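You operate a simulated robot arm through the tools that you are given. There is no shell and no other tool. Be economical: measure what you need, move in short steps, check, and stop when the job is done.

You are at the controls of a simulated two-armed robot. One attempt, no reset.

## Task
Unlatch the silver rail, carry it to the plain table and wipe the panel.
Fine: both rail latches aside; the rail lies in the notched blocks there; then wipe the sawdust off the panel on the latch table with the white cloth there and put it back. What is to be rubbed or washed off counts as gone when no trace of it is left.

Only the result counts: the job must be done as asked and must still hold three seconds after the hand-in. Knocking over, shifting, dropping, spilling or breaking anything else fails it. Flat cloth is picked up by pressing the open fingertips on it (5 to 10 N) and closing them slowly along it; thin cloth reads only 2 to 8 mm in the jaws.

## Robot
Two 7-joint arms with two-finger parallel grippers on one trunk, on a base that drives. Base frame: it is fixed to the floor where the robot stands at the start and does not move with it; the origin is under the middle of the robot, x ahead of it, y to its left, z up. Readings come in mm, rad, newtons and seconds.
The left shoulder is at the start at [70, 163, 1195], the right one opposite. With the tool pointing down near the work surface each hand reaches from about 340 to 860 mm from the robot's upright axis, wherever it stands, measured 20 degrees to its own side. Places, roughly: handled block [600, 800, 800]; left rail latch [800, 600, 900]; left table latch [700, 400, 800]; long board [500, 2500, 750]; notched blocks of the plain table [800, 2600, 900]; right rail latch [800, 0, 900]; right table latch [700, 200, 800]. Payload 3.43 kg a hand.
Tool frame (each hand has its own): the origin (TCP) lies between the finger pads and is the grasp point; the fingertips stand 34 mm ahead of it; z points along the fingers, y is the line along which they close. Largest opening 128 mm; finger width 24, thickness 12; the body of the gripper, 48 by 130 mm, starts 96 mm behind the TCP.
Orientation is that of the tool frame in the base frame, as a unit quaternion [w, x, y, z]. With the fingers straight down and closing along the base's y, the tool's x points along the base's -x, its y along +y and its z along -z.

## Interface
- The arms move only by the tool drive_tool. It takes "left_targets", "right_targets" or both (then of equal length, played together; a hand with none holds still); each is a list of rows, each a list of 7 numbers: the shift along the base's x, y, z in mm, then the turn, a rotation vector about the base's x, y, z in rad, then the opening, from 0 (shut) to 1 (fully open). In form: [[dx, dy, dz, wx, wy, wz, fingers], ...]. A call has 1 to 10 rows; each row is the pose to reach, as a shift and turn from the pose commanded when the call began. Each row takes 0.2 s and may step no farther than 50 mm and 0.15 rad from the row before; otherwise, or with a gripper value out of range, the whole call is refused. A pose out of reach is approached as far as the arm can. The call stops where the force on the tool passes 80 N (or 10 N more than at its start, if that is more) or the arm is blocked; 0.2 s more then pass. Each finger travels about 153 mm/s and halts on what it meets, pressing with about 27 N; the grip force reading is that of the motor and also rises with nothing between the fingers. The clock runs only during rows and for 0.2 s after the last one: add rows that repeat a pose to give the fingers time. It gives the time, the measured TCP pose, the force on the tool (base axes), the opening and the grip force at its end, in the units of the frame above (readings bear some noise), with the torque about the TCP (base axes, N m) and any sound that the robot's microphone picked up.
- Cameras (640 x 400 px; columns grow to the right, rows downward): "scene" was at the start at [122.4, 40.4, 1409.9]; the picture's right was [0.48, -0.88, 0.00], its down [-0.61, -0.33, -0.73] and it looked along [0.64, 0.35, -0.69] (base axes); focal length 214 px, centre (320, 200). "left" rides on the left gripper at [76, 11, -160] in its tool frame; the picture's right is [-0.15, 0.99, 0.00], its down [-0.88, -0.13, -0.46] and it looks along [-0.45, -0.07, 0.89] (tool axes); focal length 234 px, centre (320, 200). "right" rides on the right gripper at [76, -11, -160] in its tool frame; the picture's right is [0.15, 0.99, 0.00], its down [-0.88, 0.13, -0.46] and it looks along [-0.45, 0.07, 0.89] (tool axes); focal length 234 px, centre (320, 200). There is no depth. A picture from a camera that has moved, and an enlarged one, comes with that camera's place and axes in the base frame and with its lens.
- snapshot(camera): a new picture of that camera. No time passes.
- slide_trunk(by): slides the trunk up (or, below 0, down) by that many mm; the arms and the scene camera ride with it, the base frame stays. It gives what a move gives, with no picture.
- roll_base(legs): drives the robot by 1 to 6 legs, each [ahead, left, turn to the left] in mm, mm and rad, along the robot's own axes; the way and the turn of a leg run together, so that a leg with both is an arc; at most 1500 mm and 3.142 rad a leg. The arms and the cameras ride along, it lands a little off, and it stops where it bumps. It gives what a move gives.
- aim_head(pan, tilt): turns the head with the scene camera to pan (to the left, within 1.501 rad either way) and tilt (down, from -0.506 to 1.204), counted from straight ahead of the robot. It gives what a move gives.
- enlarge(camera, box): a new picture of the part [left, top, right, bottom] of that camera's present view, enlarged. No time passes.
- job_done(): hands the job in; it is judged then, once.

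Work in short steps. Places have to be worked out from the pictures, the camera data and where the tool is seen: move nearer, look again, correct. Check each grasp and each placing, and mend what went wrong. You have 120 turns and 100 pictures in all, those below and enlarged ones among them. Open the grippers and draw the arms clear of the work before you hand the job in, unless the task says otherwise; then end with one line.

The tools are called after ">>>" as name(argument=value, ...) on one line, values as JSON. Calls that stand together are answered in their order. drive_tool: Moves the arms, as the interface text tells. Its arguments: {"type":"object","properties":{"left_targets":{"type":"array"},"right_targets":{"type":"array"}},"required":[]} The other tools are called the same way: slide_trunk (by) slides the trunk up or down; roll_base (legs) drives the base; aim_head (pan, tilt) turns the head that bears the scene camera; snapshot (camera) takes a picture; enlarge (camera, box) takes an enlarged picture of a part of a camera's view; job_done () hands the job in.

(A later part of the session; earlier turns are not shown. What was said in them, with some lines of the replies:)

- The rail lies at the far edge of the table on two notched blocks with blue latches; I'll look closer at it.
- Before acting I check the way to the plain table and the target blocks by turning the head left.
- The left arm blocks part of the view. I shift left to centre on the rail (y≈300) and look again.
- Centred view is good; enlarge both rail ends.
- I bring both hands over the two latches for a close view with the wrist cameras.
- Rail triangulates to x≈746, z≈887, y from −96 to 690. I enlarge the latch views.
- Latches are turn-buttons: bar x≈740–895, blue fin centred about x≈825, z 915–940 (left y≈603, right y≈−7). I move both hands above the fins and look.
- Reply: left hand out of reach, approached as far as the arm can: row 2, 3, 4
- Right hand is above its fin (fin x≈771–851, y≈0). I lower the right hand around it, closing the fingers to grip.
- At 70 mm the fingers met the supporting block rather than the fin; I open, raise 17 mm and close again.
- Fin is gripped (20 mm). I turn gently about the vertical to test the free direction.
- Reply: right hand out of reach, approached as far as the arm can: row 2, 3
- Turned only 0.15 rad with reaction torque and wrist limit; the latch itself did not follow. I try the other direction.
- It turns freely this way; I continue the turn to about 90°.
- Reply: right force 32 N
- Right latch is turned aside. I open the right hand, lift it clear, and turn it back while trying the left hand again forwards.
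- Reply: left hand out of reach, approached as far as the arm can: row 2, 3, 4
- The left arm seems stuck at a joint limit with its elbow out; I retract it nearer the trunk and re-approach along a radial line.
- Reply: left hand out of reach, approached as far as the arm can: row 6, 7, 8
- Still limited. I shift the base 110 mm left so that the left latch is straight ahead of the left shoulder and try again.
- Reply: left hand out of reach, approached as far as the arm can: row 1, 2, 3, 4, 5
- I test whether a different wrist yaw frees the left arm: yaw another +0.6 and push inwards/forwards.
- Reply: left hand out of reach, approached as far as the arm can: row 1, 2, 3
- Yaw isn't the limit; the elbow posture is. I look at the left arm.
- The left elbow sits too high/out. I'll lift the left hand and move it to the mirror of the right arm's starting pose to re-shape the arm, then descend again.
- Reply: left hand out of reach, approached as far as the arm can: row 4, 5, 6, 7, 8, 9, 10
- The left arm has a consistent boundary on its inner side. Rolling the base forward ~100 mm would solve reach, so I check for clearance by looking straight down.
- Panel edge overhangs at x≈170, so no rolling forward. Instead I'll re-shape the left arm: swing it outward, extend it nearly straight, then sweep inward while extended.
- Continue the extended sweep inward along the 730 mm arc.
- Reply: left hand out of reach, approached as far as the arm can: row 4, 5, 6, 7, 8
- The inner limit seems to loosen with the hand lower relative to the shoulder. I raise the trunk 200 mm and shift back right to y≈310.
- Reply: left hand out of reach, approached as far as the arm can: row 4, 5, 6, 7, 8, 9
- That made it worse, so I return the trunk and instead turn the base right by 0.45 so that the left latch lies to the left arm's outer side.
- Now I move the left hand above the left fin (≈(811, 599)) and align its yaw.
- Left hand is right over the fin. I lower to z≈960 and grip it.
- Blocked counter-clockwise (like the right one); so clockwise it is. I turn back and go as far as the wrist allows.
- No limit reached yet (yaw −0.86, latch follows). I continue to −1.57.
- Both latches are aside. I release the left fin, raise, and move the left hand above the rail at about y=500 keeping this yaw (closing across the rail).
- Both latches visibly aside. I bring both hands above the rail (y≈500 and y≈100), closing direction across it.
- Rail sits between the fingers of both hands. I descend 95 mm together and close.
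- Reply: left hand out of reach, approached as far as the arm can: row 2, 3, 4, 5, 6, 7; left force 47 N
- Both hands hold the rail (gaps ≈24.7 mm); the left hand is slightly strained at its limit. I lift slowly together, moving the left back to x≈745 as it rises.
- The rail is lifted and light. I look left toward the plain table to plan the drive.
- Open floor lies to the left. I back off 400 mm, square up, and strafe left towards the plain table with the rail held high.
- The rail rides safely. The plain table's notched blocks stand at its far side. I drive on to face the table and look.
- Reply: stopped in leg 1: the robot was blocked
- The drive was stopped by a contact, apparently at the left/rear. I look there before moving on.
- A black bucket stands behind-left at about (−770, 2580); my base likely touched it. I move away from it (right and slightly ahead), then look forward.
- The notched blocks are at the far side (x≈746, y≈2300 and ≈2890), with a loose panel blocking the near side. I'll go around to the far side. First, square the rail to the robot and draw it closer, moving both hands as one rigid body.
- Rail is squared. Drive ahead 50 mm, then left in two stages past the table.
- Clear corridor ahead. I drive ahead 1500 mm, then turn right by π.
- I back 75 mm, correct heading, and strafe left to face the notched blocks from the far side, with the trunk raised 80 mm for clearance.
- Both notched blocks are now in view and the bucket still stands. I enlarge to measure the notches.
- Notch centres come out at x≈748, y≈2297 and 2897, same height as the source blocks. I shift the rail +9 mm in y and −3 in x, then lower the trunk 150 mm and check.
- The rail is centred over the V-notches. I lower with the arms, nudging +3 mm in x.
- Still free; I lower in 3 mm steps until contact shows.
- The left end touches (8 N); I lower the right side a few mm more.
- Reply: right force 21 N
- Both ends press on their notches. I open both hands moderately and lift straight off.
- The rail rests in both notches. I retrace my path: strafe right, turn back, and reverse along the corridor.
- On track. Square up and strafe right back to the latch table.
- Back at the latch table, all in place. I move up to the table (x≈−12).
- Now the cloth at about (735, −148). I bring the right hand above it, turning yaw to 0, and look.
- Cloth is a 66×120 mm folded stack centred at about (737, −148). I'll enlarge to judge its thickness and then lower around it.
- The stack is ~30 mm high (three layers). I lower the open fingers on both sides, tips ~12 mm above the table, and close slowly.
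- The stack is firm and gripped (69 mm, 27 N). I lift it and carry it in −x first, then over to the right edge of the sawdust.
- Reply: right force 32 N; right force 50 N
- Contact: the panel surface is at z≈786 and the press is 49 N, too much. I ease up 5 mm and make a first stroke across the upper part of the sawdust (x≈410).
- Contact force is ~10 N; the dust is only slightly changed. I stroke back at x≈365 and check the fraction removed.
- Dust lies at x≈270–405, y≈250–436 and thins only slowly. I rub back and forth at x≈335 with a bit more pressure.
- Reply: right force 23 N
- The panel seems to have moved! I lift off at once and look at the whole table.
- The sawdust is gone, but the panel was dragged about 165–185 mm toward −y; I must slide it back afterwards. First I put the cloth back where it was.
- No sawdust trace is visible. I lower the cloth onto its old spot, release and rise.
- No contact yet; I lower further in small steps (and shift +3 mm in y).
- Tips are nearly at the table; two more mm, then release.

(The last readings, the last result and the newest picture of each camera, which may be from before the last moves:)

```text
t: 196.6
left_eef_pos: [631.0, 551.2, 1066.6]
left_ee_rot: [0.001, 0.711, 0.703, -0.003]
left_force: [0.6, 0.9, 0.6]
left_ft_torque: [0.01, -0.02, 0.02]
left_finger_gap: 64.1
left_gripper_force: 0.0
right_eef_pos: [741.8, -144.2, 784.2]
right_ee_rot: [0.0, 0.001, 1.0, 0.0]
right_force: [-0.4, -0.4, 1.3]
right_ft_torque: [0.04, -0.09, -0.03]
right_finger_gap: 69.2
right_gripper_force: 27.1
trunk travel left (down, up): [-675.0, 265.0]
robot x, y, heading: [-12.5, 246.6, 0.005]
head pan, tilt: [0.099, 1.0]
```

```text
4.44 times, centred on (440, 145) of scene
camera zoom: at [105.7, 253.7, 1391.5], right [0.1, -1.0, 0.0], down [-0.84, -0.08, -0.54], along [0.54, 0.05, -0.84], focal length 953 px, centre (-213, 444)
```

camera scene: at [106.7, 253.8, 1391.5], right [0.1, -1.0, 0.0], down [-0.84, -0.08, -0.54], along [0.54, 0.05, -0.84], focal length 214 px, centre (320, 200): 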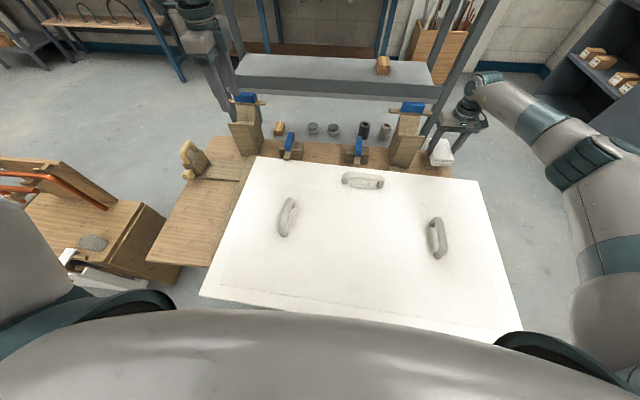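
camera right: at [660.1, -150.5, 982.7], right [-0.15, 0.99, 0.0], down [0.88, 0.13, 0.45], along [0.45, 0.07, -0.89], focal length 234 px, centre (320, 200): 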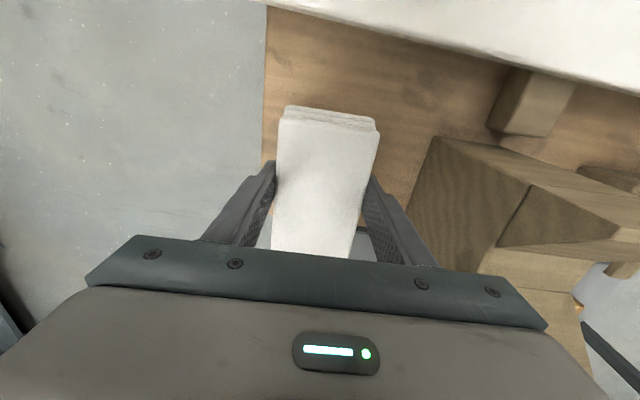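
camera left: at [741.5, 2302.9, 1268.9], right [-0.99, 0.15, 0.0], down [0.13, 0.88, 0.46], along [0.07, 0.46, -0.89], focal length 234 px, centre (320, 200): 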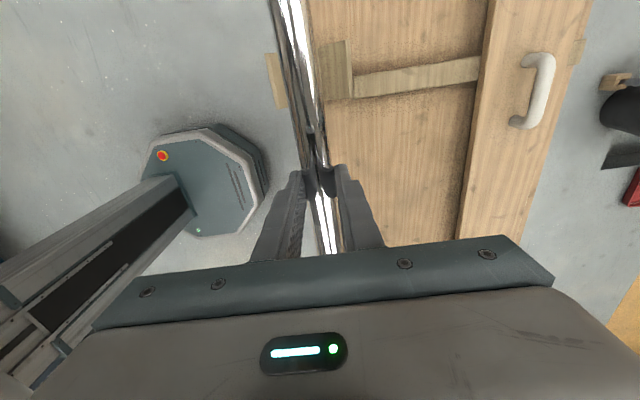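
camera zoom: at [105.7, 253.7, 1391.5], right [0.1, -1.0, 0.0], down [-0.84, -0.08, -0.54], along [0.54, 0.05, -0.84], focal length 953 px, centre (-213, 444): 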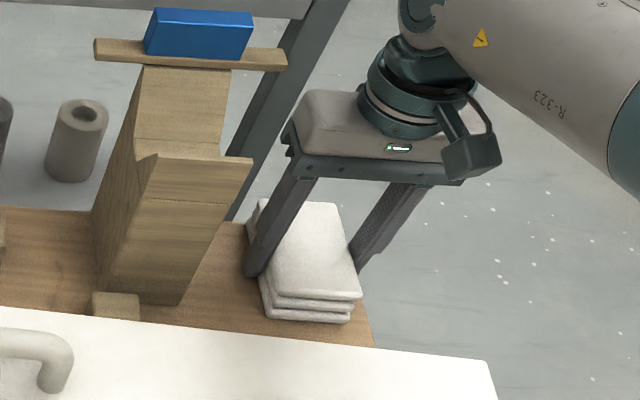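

Touching now. Release and rise.

>>> drive_tool(right_targets=[[-2, 0, 0, 0, 0, 0, 0.5], [-2, 0, 0, 0, 0, 0, 0.6], [-2, 0, 0, 0, 0, 0, 0.72], [-2, 0, 0, 0, 0, 0, 0.75], [-2, 0, 40, 0, 0, 0, 0.75], [-2, 0, 85, 0, 0, 0, 0.75], [-2, 0, 130, 0, 0, 0, 0.75], [-40, 0, 150, 0, 0, 0, 0.75]])

>>> snapshot(camera="right")

>>> aim_head(pan=-0.1, tilt=0.85)

>>> snapshot(camera="scene")

```text
t: 198.4
left_eef_pos: [629.2, 551.5, 1068.4]
left_ee_rot: [0.001, 0.711, 0.703, -0.001]
left_force: [-0.1, -0.5, 1.0]
left_ft_torque: [0.03, -0.06, 0.02]
left_finger_gap: 64.0
left_gripper_force: 0.1
right_eef_pos: [701.9, -142.3, 935.9]
right_ee_rot: [0.001, 0.001, 1.0, 0.0]
right_force: [-0.5, -0.1, 0.5]
right_ft_torque: [-0.04, -0.03, 0.01]
right_finger_gap: 96.1
right_gripper_force: 0.1
trunk travel left (down, up): [-675.0, 265.0]
robot x, y, heading: [-10.4, 244.8, -0.002]
head pan, tilt: [0.099, 1.0]
```

```text
24 pictures are left
camera right: at [623.8, -152.6, 1095.7], right [-0.15, 0.99, 0.0], down [0.88, 0.13, 0.46], along [0.45, 0.07, -0.89], focal length 234 px, centre (320, 200)
```

right: 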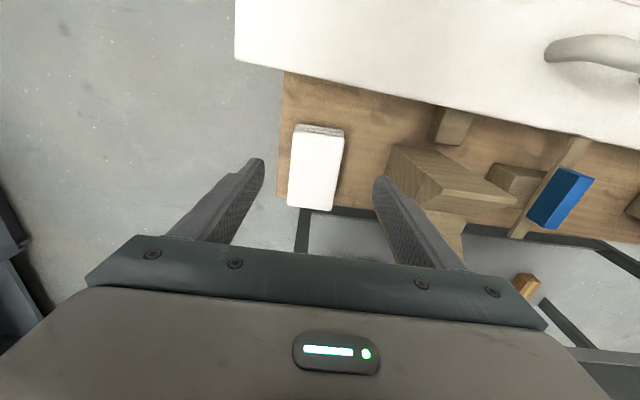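

```text
t: 199.2
left_eef_pos: [632.0, 551.9, 1066.8]
left_ee_rot: [0.001, 0.711, 0.703, -0.003]
left_force: [-0.2, -0.6, 0.4]
left_ft_torque: [0.03, 0.05, -0.01]
left_finger_gap: 64.3
left_gripper_force: 0.0
right_eef_pos: [703.1, -140.5, 934.3]
right_ee_rot: [-0.001, 0.001, 1.0, -0.001]
right_force: [-0.2, -0.4, 0.1]
right_ft_torque: [-0.01, 0.01, 0.0]
right_finger_gap: 95.9
right_gripper_force: 0.0
trunk travel left (down, up): [-675.0, 265.0]
robot x, y, heading: [-13.0, 242.6, -0.0]
head pan, tilt: [-0.099, 0.85]
```

```text
23 pictures are left
camera scene: at [114.9, 239.3, 1402.5], right [-0.1, -0.99, 0.0], down [-0.75, 0.07, -0.66], along [0.66, -0.07, -0.75], focal length 214 px, centre (320, 200)
```

scene: 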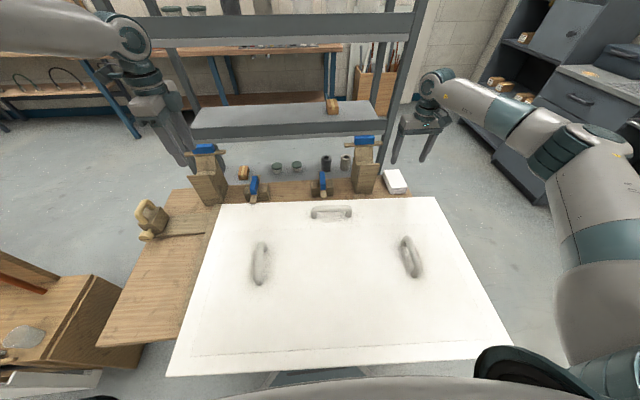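

Cloth is back in place. Now the panel: comparing with earlier images it must go about +170 mm in y, +20 in x and turn +0.04 rad. I move the right hand above the right handle for a close look.

>>> drive_tool(right_targets=[[-45, 5, 15, 0, 0, 0, 0.75], [-90, 15, 26, 0, 0, 0, 0.75], [-136, 28, 26, 0, 0, 0, 0.75], [-182, 42, 26, 0, 0, 0, 0.75], [-228, 56, 26, 0, 0, 0, 0.75], [-274, 68, 26, 0, 0, 0, 0.75], [-318, 78, 26, 0, 0, 0, 0.75]])

>>> snapshot(camera="right")

>>> aim_head(pan=0.1, tilt=1.0)

>>> enlarge(camera="scene", box=[220, 110, 420, 250])

```text
t: 200.8
left_eef_pos: [630.6, 552.3, 1067.6]
left_ee_rot: [0.001, 0.711, 0.703, -0.003]
left_force: [-1.3, -0.8, -0.7]
left_ft_torque: [-0.01, -0.01, -0.02]
left_finger_gap: 64.1
left_gripper_force: 0.0
right_eef_pos: [382.7, -65.5, 958.1]
right_ee_rot: [0.0, 0.001, 1.0, 0.0]
right_force: [0.1, 0.4, 0.1]
right_ft_torque: [-0.01, -0.02, 0.01]
right_finger_gap: 96.0
right_gripper_force: 0.1
trunk travel left (down, up): [-675.0, 265.0]
robot x, y, heading: [-10.7, 245.8, -0.001]
head pan, tilt: [-0.099, 0.85]
```

```text
22 pictures are left
camera right: at [306.9, -76.0, 1118.5], right [-0.14, 0.99, 0.0], down [0.88, 0.13, 0.46], along [0.45, 0.07, -0.89], focal length 234 px, centre (320, 200)
```

right: 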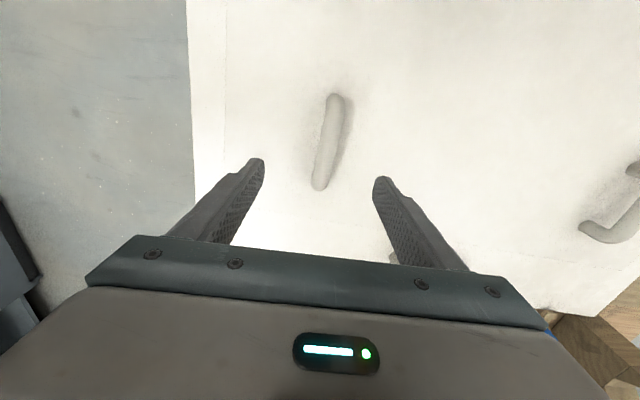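

```text
t: 201.5
left_eef_pos: [632.4, 552.5, 1066.3]
left_ee_rot: [0.0, 0.711, 0.703, -0.003]
left_force: [0.3, 0.1, 0.5]
left_ft_torque: [-0.01, 0.04, 0.01]
left_finger_gap: 64.4
left_gripper_force: 0.0
right_eef_pos: [385.7, -64.7, 959.0]
right_ee_rot: [-0.001, 0.002, 1.0, 0.0]
right_force: [0.0, 0.7, 0.2]
right_ft_torque: [-0.03, 0.0, -0.02]
right_finger_gap: 96.1
right_gripper_force: 0.0
trunk travel left (down, up): [-675.0, 265.0]
robot x, y, heading: [-17.3, 241.6, 0.0]
head pan, tilt: [0.099, 1.0]
```

```text
2.86 times, centred on (320, 180) of scene
camera zoom: at [106.2, 253.7, 1391.5], right [0.1, -1.0, 0.0], down [-0.84, -0.08, -0.54], along [0.54, 0.05, -0.84], focal length 613 px, centre (320, 257)
```

zoom: 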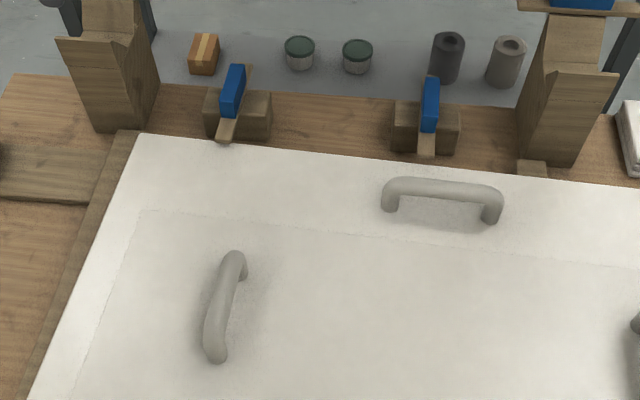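

The handle runs x≈321–431 at y≈−57, top about z≈827. I lower over it (tips z≈810) and grip.

>>> drive_tool(right_targets=[[-4, 7, -40, 0, 0, 0, 0.6], [-8, 7, -80, 0, 0, 0, 0.6], [-8, 7, -113, 0, 0, 0, 0.6], [-8, 7, -113, 0, 0, 0, 0.4], [-8, 7, -113, 0, 0, 0, 0.2], [-8, 7, -113, 0, 0, 0, 0.05], [-8, 7, -113, 0, 0, 0, 0.02]])

>>> snapshot(camera="right")

```text
t: 203.1
left_eef_pos: [632.0, 551.4, 1066.4]
left_ee_rot: [0.0, 0.711, 0.703, -0.004]
left_force: [-0.8, 0.0, 0.0]
left_ft_torque: [-0.02, -0.01, 0.0]
left_finger_gap: 64.1
left_gripper_force: 0.0
right_eef_pos: [375.9, -55.9, 848.0]
right_ee_rot: [-0.001, 0.0, 1.0, 0.0]
right_force: [-0.4, 0.3, -0.8]
right_ft_torque: [-0.06, -0.42, -0.74]
right_finger_gap: 22.7
right_gripper_force: 26.6
trunk travel left (down, up): [-675.0, 265.0]
robot x, y, heading: [-14.9, 246.2, -0.0]
head pan, tilt: [0.099, 1.0]
```

```text
20 pictures are left
camera right: at [298.5, -67.5, 1007.8], right [-0.14, 0.99, 0.0], down [0.88, 0.13, 0.45], along [0.45, 0.07, -0.89], focal length 234 px, centre (320, 200)
```

right: 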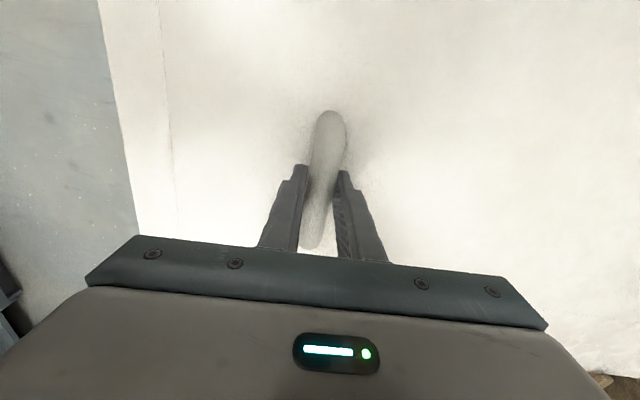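

Handle is gripped. I slide the panel +100 mm in y slowly, with a slight turn, and compare the view.

>>> drive_tool(right_targets=[[0, 10, 0, 0, 0, 0.005, 0.02], [0, 20, 0, 0, 0, 0.01, 0.02], [0, 30, 0, 0, 0, 0.015, 0.02], [0, 40, 0, 0, 0, 0.02, 0.02], [0, 50, 0, 0, 0, 0.025, 0.02], [0, 60, 0, 0, 0, 0.03, 0.02], [0, 70, 0, 0, 0, 0.03, 0.02], [0, 80, 0, 0, 0, 0.03, 0.02], [0, 90, 0, 0, 0, 0.03, 0.02], [0, 100, 0, 0, 0, 0.03, 0.02]])

>>> snapshot(camera="scene")

```text
t: 205.3
left_eef_pos: [630.1, 550.5, 1066.6]
left_ee_rot: [0.001, 0.711, 0.704, -0.002]
left_force: [-0.7, 0.1, -0.3]
left_ft_torque: [-0.01, -0.02, 0.02]
left_finger_gap: 64.2
left_gripper_force: 0.0
right_eef_pos: [375.4, 43.3, 847.7]
right_ee_rot: [0.0, -0.014, 1.0, -0.001]
right_force: [1.4, -9.1, 16.7]
right_ft_torque: [-0.15, 0.17, -0.23]
right_finger_gap: 21.6
right_gripper_force: 27.0
trunk travel left (down, up): [-675.0, 265.0]
robot x, y, heading: [-13.7, 247.4, 0.002]
head pan, tilt: [0.099, 1.0]
```

```text
19 pictures are left
camera scene: at [104.9, 253.6, 1391.7], right [0.1, -1.0, 0.0], down [-0.84, -0.08, -0.54], along [0.54, 0.05, -0.84], focal length 214 px, centre (320, 200)
```

scene: 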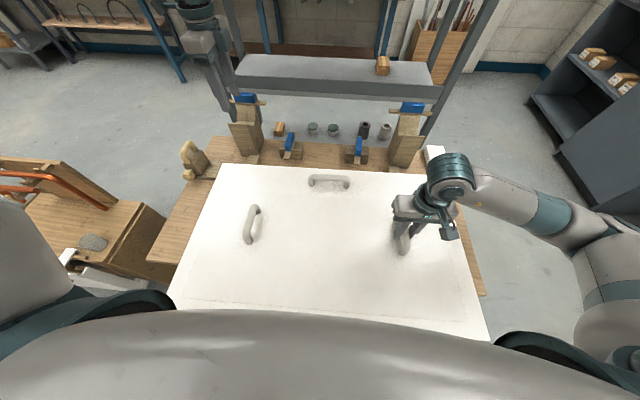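

Panel moved with the hand. Remaining per image comparison: about +60–70 mm in y, +35–55 in x, with a small clockwise correction. I continue +60 in y, yawing back −0.06.

>>> drive_tool(right_targets=[[2, 7, 0, 0, 0, -0.01, 0.02], [5, 15, 0, 0, 0, -0.02, 0.02], [8, 23, 0, 0, 0, -0.03, 0.02], [12, 31, 0, 0, 0, -0.04, 0.02], [15, 39, 0, 0, 0, -0.05, 0.02], [18, 47, 0, 0, 0, -0.06, 0.02], [20, 54, 0, 0, 0, -0.07, 0.02], [22, 61, 0, 0, 0, -0.08, 0.02]])

>>> snapshot(camera="scene")

```text
t: 207.1
left_eef_pos: [630.2, 552.3, 1065.5]
left_ee_rot: [0.001, 0.711, 0.703, -0.003]
left_force: [-0.7, -0.9, -0.1]
left_ft_torque: [0.0, 0.0, 0.0]
left_finger_gap: 64.0
left_gripper_force: 0.1
right_eef_pos: [396.1, 103.3, 846.2]
right_ee_rot: [-0.001, 0.025, 1.0, -0.002]
right_force: [-0.8, -3.7, 5.4]
right_ft_torque: [-0.13, 0.41, 0.71]
right_finger_gap: 22.3
right_gripper_force: 27.3
trunk travel left (down, up): [-675.0, 265.0]
robot x, y, heading: [-13.4, 248.3, -0.0]
head pan, tilt: [0.099, 1.0]
```

```text
18 pictures are left
camera scene: at [105.5, 253.8, 1391.4], right [0.1, -1.0, 0.0], down [-0.84, -0.08, -0.54], along [0.54, 0.05, -0.84], focal length 214 px, centre (320, 200)
```

scene: 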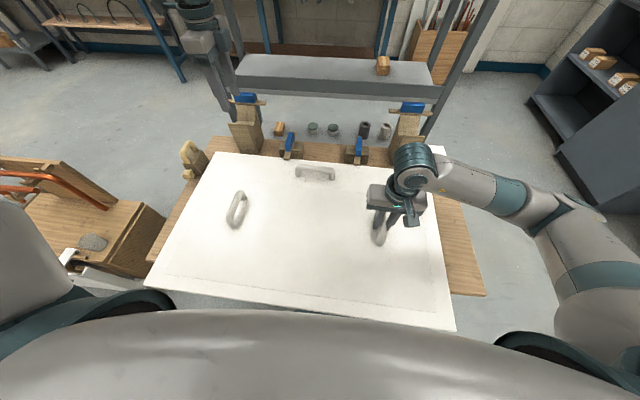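

Very close now. I compare precisely using the same enlarged view I took before wiping (pan −0.2, tilt 0.8).

>>> aim_head(pan=-0.2, tilt=0.8)

>>> enlarge(camera="scene", box=[240, 120, 440, 345])

```text
t: 207.9
left_eef_pos: [632.8, 552.2, 1067.0]
left_ee_rot: [0.001, 0.711, 0.704, -0.004]
left_force: [0.3, 0.5, 0.1]
left_ft_torque: [0.01, 0.03, -0.01]
left_finger_gap: 63.9
left_gripper_force: 0.0
right_eef_pos: [395.8, 102.2, 845.2]
right_ee_rot: [0.0, 0.025, 1.0, 0.0]
right_force: [-0.8, -1.0, 0.8]
right_ft_torque: [0.03, -0.26, 0.7]
right_finger_gap: 21.8
right_gripper_force: 26.9
trunk travel left (down, up): [-675.0, 265.0]
robot x, y, heading: [-13.6, 247.8, 0.001]
head pan, tilt: [-0.201, 0.799]
```

```text
1.78 times, centred on (340, 232) of scene
camera zoom: at [115.5, 230.7, 1406.6], right [-0.2, -0.98, 0.0], down [-0.7, 0.14, -0.7], along [0.68, -0.14, -0.72], focal length 381 px, centre (284, 142)
```

zoom: 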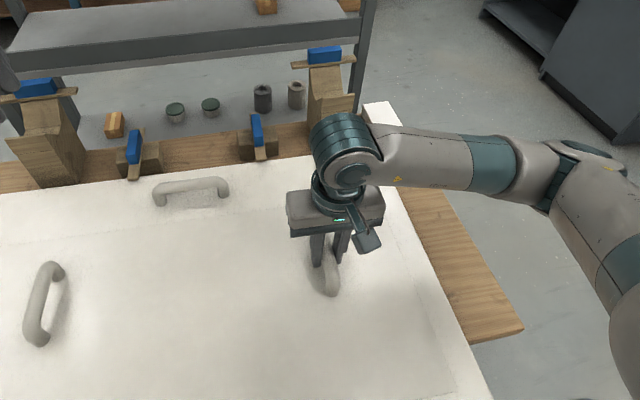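

Camera and static features coincide, so the panel still needs about (+16, −23) mm. I slide it by the handle slowly.

>>> drive_tool(right_targets=[[4, -6, 0, 0, 0, 0.01, 0.02], [8, -12, 0, 0, 0, 0.02, 0.02], [12, -18, 0, 0, 0, 0.03, 0.02], [15, -23, 0, 0, 0, 0.035, 0.02], [17, -25, 0, 0, 0, 0.04, 0.02], [17, -25, 0, 0, 0, 0.04, 0.02]])

>>> enlarge(camera="scene", box=[240, 120, 440, 345])

```text
t: 209.3
left_eef_pos: [631.7, 553.1, 1066.7]
left_ee_rot: [0.0, 0.711, 0.703, -0.003]
left_force: [0.1, -0.1, -0.1]
left_ft_torque: [0.0, -0.01, 0.0]
left_finger_gap: 63.9
left_gripper_force: 0.0
right_eef_pos: [415.2, 76.5, 846.2]
right_ee_rot: [-0.001, 0.007, 1.0, -0.001]
right_force: [-1.7, 1.4, -1.1]
right_ft_torque: [0.01, -0.15, 0.14]
right_finger_gap: 21.8
right_gripper_force: 27.5
trunk travel left (down, up): [-675.0, 265.0]
robot x, y, heading: [-13.6, 246.6, -0.003]
head pan, tilt: [-0.201, 0.799]
```

```text
1.78 times, centred on (340, 232) of scene
camera zoom: at [115.9, 230.7, 1406.5], right [-0.2, -0.98, 0.0], down [-0.7, 0.14, -0.7], along [0.68, -0.14, -0.72], focal length 381 px, centre (284, 142)
```

zoom: 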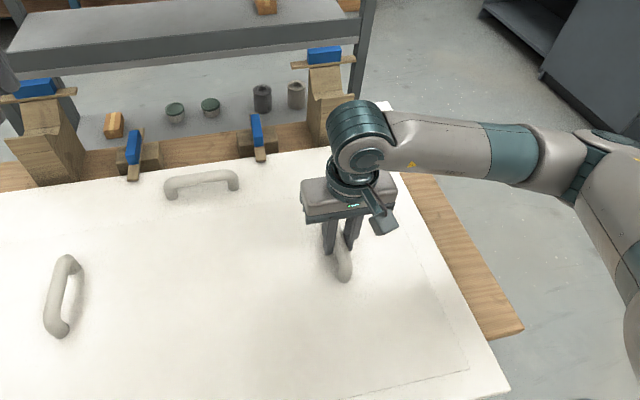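

Now it matches the original view within 2–3 px. A last +4 mm nudge in y, then release the handle and rise.

>>> drive_tool(right_targets=[[1, 2, 0, 0, 0, 0, 0.02], [2, 4, 0, 0, 0, 0, 0.02], [2, 4, 0, 0, 0, 0, 0.3], [2, 4, 0, 0, 0, 0, 0.5], [2, 4, 0, 0, 0, 0, 0.6], [2, 4, 35, 0, 0, 0, 0.6], [2, 4, 80, 0, 0, 0, 0.6], [2, -20, 120, 0, 0, 0, 0.6], [0, -65, 150, 0, 0, 0, 0.6], [0, -110, 180, 0, 0, 0, 0.6]])

>>> drive_tool(right_targets=[[0, -45, 10, 0, 0, 0, 0.6], [0, -90, 20, 0, 0, 0, 0.6], [0, -135, 30, 0, 0, 0, 0.6], [0, -180, 40, 0, 0, 0, 0.6], [0, -225, 40, 0, 0, 0, 0.6]])

>>> enlarge(camera="scene", box=[240, 120, 440, 345])

>>> snapshot(camera="scene")

```text
refused: row 9 steps farther than a row can; nothing moved
```

```text
t: 210.5
left_eef_pos: [630.5, 550.5, 1068.0]
left_ee_rot: [0.001, 0.711, 0.703, -0.002]
left_force: [-0.5, -0.3, -0.6]
left_ft_torque: [0.04, -0.02, 0.0]
left_finger_gap: 64.0
left_gripper_force: 0.0
right_eef_pos: [414.0, -147.1, 888.6]
right_ee_rot: [0.0, 0.005, 1.0, 0.0]
right_force: [1.3, 0.0, -1.1]
right_ft_torque: [-0.01, 0.02, -0.01]
right_finger_gap: 76.9
right_gripper_force: 0.1
trunk travel left (down, up): [-675.0, 265.0]
robot x, y, heading: [-7.0, 247.6, 0.002]
head pan, tilt: [-0.201, 0.799]
```

```text
1.78 times, centred on (340, 232) of scene
camera zoom: at [114.5, 229.5, 1406.7], right [-0.2, -0.98, 0.0], down [-0.7, 0.14, -0.7], along [0.68, -0.14, -0.72], focal length 381 px, centre (284, 142)
```

zoom: 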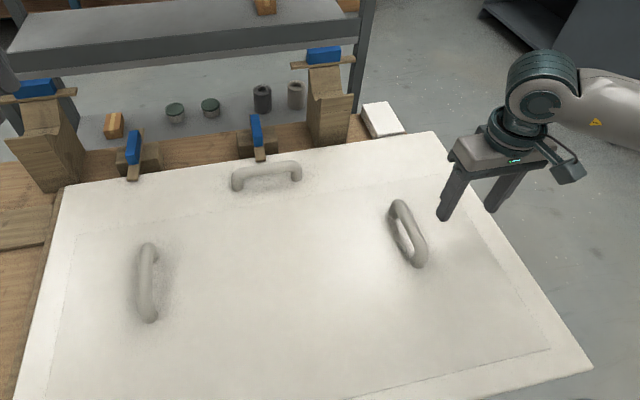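

```text
14 pictures are left
camera scene: at [114.5, 229.5, 1406.7], right [-0.2, -0.98, 0.0], down [-0.7, 0.14, -0.7], along [0.68, -0.14, -0.72], focal length 214 px, centre (320, 200)
```

scene: 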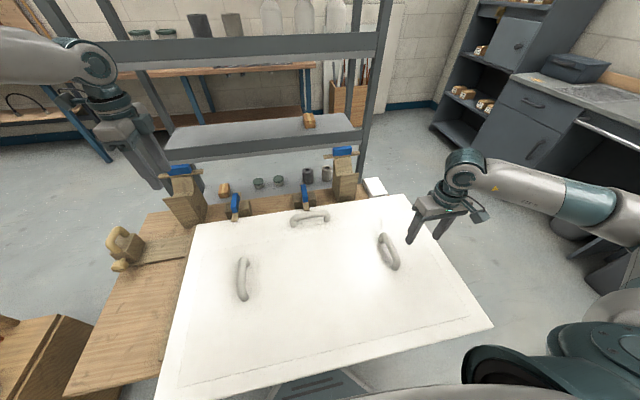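

I misordered: the release call was refused and the next one dragged the still-gripped panel back by −130 mm. No chaining now: the hand is open; I go back over the handle (≈(418, −56)) and regrip.

>>> drive_tool(right_targets=[[0, 0, 45, 0, 0, 0, 0.6], [1, 45, 45, 0, 0, -0.02, 0.6], [2, 91, 45, 0, 0, -0.05, 0.6], [2, 91, 0, 0, 0, -0.05, 0.6], [2, 91, -42, 0, 0, -0.05, 0.6], [2, 91, -42, 0, 0, -0.05, 0.3], [2, 91, -42, 0, 0, -0.05, 0.1], [2, 91, -42, 0, 0, -0.05, 0.02], [2, 91, -42, 0, 0, -0.05, 0.02]])

>>> snapshot(camera="right")

```text
t: 212.5
left_eef_pos: [631.5, 551.2, 1067.5]
left_ee_rot: [0.0, 0.711, 0.703, -0.003]
left_force: [-0.2, 0.0, -0.9]
left_ft_torque: [0.03, -0.02, 0.0]
left_finger_gap: 63.9
left_gripper_force: 0.1
right_eef_pos: [413.2, -61.8, 848.0]
right_ee_rot: [-0.001, 0.031, 1.0, 0.0]
right_force: [-0.9, 1.1, 0.4]
right_ft_torque: [0.14, -0.35, 0.72]
right_finger_gap: 22.7
right_gripper_force: 27.3
trunk travel left (down, up): [-675.0, 265.0]
robot x, y, heading: [-13.7, 245.5, -0.001]
head pan, tilt: [-0.201, 0.799]
```

```text
13 pictures are left
camera right: at [336.2, -68.0, 1007.9], right [-0.09, 1.0, 0.0], down [0.89, 0.08, 0.45], along [0.45, 0.04, -0.89], focal length 234 px, centre (320, 200)
```

right: 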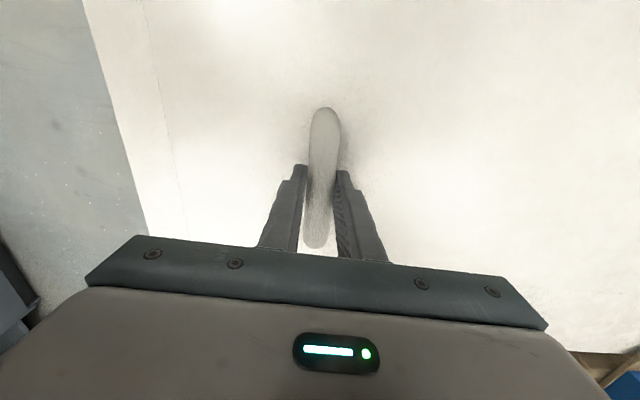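

Gripped. I slide +140 mm in y with a +0.06 turn, ending near TCP y≈78.

>>> drive_tool(right_targets=[[0, 12, 0, 0, 0, 0.005, 0.02], [0, 26, 0, 0, 0, 0.01, 0.02], [0, 40, 0, 0, 0, 0.015, 0.02], [0, 54, 0, 0, 0, 0.02, 0.02], [0, 68, 0, 0, 0, 0.025, 0.02], [0, 82, 0, 0, 0, 0.03, 0.02], [0, 96, 0, 0, 0, 0.035, 0.02], [0, 110, 0, 0, 0, 0.04, 0.02], [0, 125, 0, 0, 0, 0.045, 0.02], [0, 139, 0, 0, 0, 0.05, 0.02]])

>>> enlarge(camera="scene", box=[240, 120, 440, 345])

```text
t: 214.7
left_eef_pos: [631.1, 552.9, 1065.1]
left_ee_rot: [0.001, 0.711, 0.703, -0.003]
left_force: [0.4, 0.2, -0.8]
left_ft_torque: [-0.03, 0.01, 0.03]
left_finger_gap: 64.0
left_gripper_force: 0.0
right_eef_pos: [416.2, 81.1, 842.4]
right_ee_rot: [-0.002, 0.004, 1.0, 0.0]
right_force: [1.2, -0.4, -6.6]
right_ft_torque: [-0.13, -0.02, -0.08]
right_finger_gap: 21.5
right_gripper_force: 27.0
trunk travel left (down, up): [-675.0, 265.0]
robot x, y, heading: [-15.5, 245.0, 0.001]
head pan, tilt: [-0.201, 0.799]
```

```text
1.78 times, centred on (340, 232) of scene
camera zoom: at [116.6, 231.1, 1406.2], right [-0.2, -0.98, 0.0], down [-0.7, 0.14, -0.7], along [0.68, -0.14, -0.72], focal length 381 px, centre (284, 142)
```

zoom: 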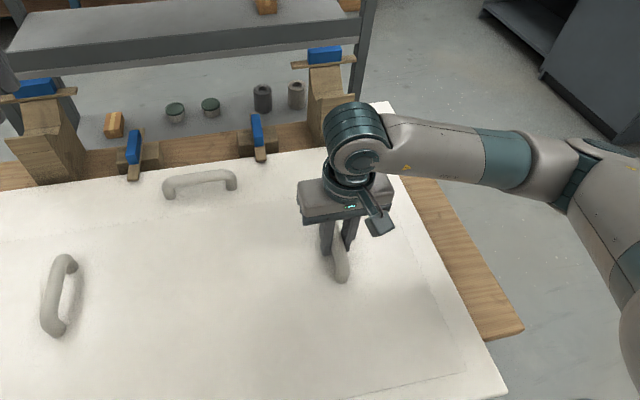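

This matches the pre-wipe view within ~2 px. Now release only (no lateral motion), then rise straight up.

>>> drive_tool(right_targets=[[0, 0, 0, 0, 0, 0, 0.2], [0, 0, 0, 0, 0, 0, 0.4], [0, 0, 0, 0, 0, 0, 0.6], [0, 0, 35, 0, 0, 0, 0.6], [0, 0, 75, 0, 0, 0, 0.6], [0, 0, 115, 0, 0, 0, 0.6]])

```text
t: 216.1
left_eef_pos: [631.5, 552.3, 1066.4]
left_ee_rot: [0.001, 0.711, 0.703, -0.003]
left_force: [0.5, -0.4, -0.3]
left_ft_torque: [-0.05, 0.05, 0.03]
left_finger_gap: 64.0
left_gripper_force: 0.0
right_eef_pos: [416.5, 82.1, 957.6]
right_ee_rot: [-0.001, 0.006, 1.0, -0.001]
right_force: [-0.8, -0.4, 0.5]
right_ft_torque: [0.02, 0.01, 0.01]
right_finger_gap: 76.9
right_gripper_force: 0.0
trunk travel left (down, up): [-675.0, 265.0]
robot x, y, heading: [-9.3, 245.1, 0.002]
head pan, tilt: [-0.201, 0.799]
```

Free of the handle. I move the right hand aside and inspect the table.

>>> drive_tool(right_targets=[[0, -40, 25, 0, 0, 0, 0.8], [0, -80, 50, 0, 0, 0, 1], [0, -120, 75, 0, 0, 0, 1], [0, -165, 90, 0, 0, 0, 1], [0, -210, 100, 0, 0, 0, 1], [0, -255, 110, 0, 0, 0, 1], [0, -300, 120, 0, 0, 0, 1]])

>>> enlarge(camera="scene", box=[240, 120, 440, 345])

>>> snapshot(camera="right")

```text
t: 217.7
left_eef_pos: [630.8, 551.2, 1068.7]
left_ee_rot: [0.0, 0.711, 0.703, -0.002]
left_force: [0.1, -0.1, -0.2]
left_ft_torque: [0.0, -0.04, 0.01]
left_finger_gap: 63.7
left_gripper_force: 0.1
right_eef_pos: [416.1, -218.4, 1078.3]
right_ee_rot: [0.0, 0.005, 1.0, 0.0]
right_force: [0.5, -0.1, 0.0]
right_ft_torque: [0.02, 0.02, 0.02]
right_finger_gap: 127.7
right_gripper_force: 0.1
trunk travel left (down, up): [-675.0, 265.0]
robot x, y, heading: [-15.2, 245.8, -0.002]
head pan, tilt: [-0.201, 0.799]
```

```text
1.78 times, centred on (340, 232) of scene
camera zoom: at [114.4, 229.5, 1406.7], right [-0.2, -0.98, 0.0], down [-0.7, 0.14, -0.7], along [0.68, -0.14, -0.72], focal length 381 px, centre (284, 142)
```

zoom: 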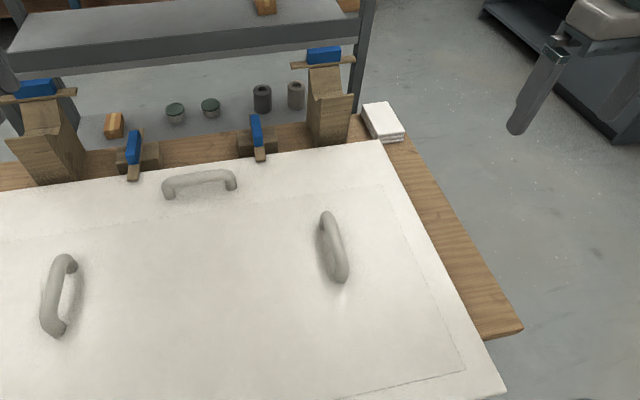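

```text
10 pictures are left
camera right: at [337.9, -227.8, 1239.7], right [-0.14, 0.99, 0.0], down [0.88, 0.12, 0.46], along [0.45, 0.06, -0.89], focal length 234 px, centre (320, 200)
```

right: 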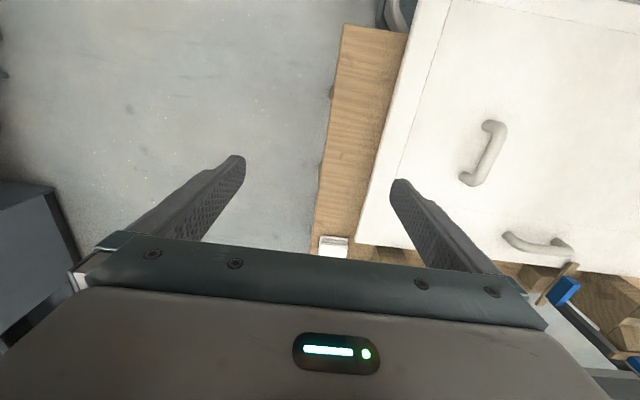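

Panel, handles and cloth coincide with their original places and no dust remains. I open the left hand fully, raise it, and check the bucket I brushed earlier.

>>> drive_tool(left_targets=[[-20, 0, 20, 0, 0, 0, 0.8], [-40, 0, 40, 0, 0, 0, 1], [-60, 0, 60, 0, 0, 0, 1]])

>>> aim_head(pan=1.5, tilt=0.45)

>>> snapshot(camera="scene")

```text
t: 218.5
left_eef_pos: [569.4, 551.2, 1129.4]
left_ee_rot: [0.001, 0.711, 0.704, -0.003]
left_force: [-0.5, -0.4, -0.5]
left_ft_torque: [0.01, -0.04, 0.0]
left_finger_gap: 128.0
left_gripper_force: 0.1
right_eef_pos: [415.5, -216.7, 1081.0]
right_ee_rot: [0.0, 0.005, 1.0, 0.0]
right_force: [-0.6, 0.1, 0.0]
right_ft_torque: [-0.01, -0.04, -0.01]
right_finger_gap: 128.1
right_gripper_force: 0.0
trunk travel left (down, up): [-675.0, 265.0]
robot x, y, heading: [-12.5, 244.7, -0.004]
head pan, tilt: [-0.201, 0.799]
```

```text
t: 220.2
left_eef_pos: [570.0, 551.2, 1128.4]
left_ee_rot: [0.001, 0.711, 0.704, -0.003]
left_force: [0.0, -0.7, -0.2]
left_ft_torque: [0.02, -0.02, 0.0]
left_finger_gap: 128.1
left_gripper_force: 0.0
right_eef_pos: [415.2, -216.5, 1079.5]
right_ee_rot: [-0.001, 0.005, 1.0, -0.001]
right_force: [-0.2, 0.4, 0.5]
right_ft_torque: [0.0, 0.01, 0.01]
right_finger_gap: 128.3
right_gripper_force: 0.0
trunk travel left (down, up): [-675.0, 265.0]
robot x, y, heading: [-14.8, 243.3, -0.009]
head pan, tilt: [1.499, 0.45]
```

```text
9 pictures are left
camera scene: at [43.2, 338.4, 1437.1], right [1.0, -0.07, 0.0], down [-0.03, -0.43, -0.9], along [0.07, 0.9, -0.44], focal length 214 px, centre (320, 200)
```

scene: 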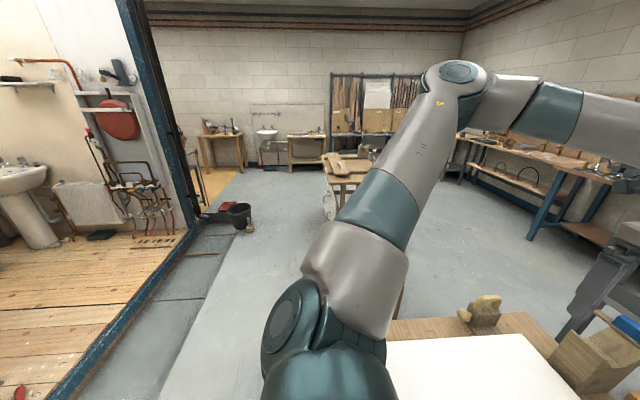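

The bucket stands where it was (≈(−750, 2579)). The rail is in the notches, both latches are aside, the panel is clean and back in place, the cloth is back, the grippers are open and clear; I hand in.

>>> job_done()

```text
The job is handed in.
```

I handed the job in: both rail latches are turned aside, the rail lies in the notched blocks on the plain table, no sawdust is visible on the panel and the cloth is back in its place, but the panel was dragged twice along the way (about 170 mm while wiping, then about 130 mm by a mistake of mine) and I slid it back to within about 5 mm of its starting place, and the base bumped the bucket near the plain table, which shows no visible shift.
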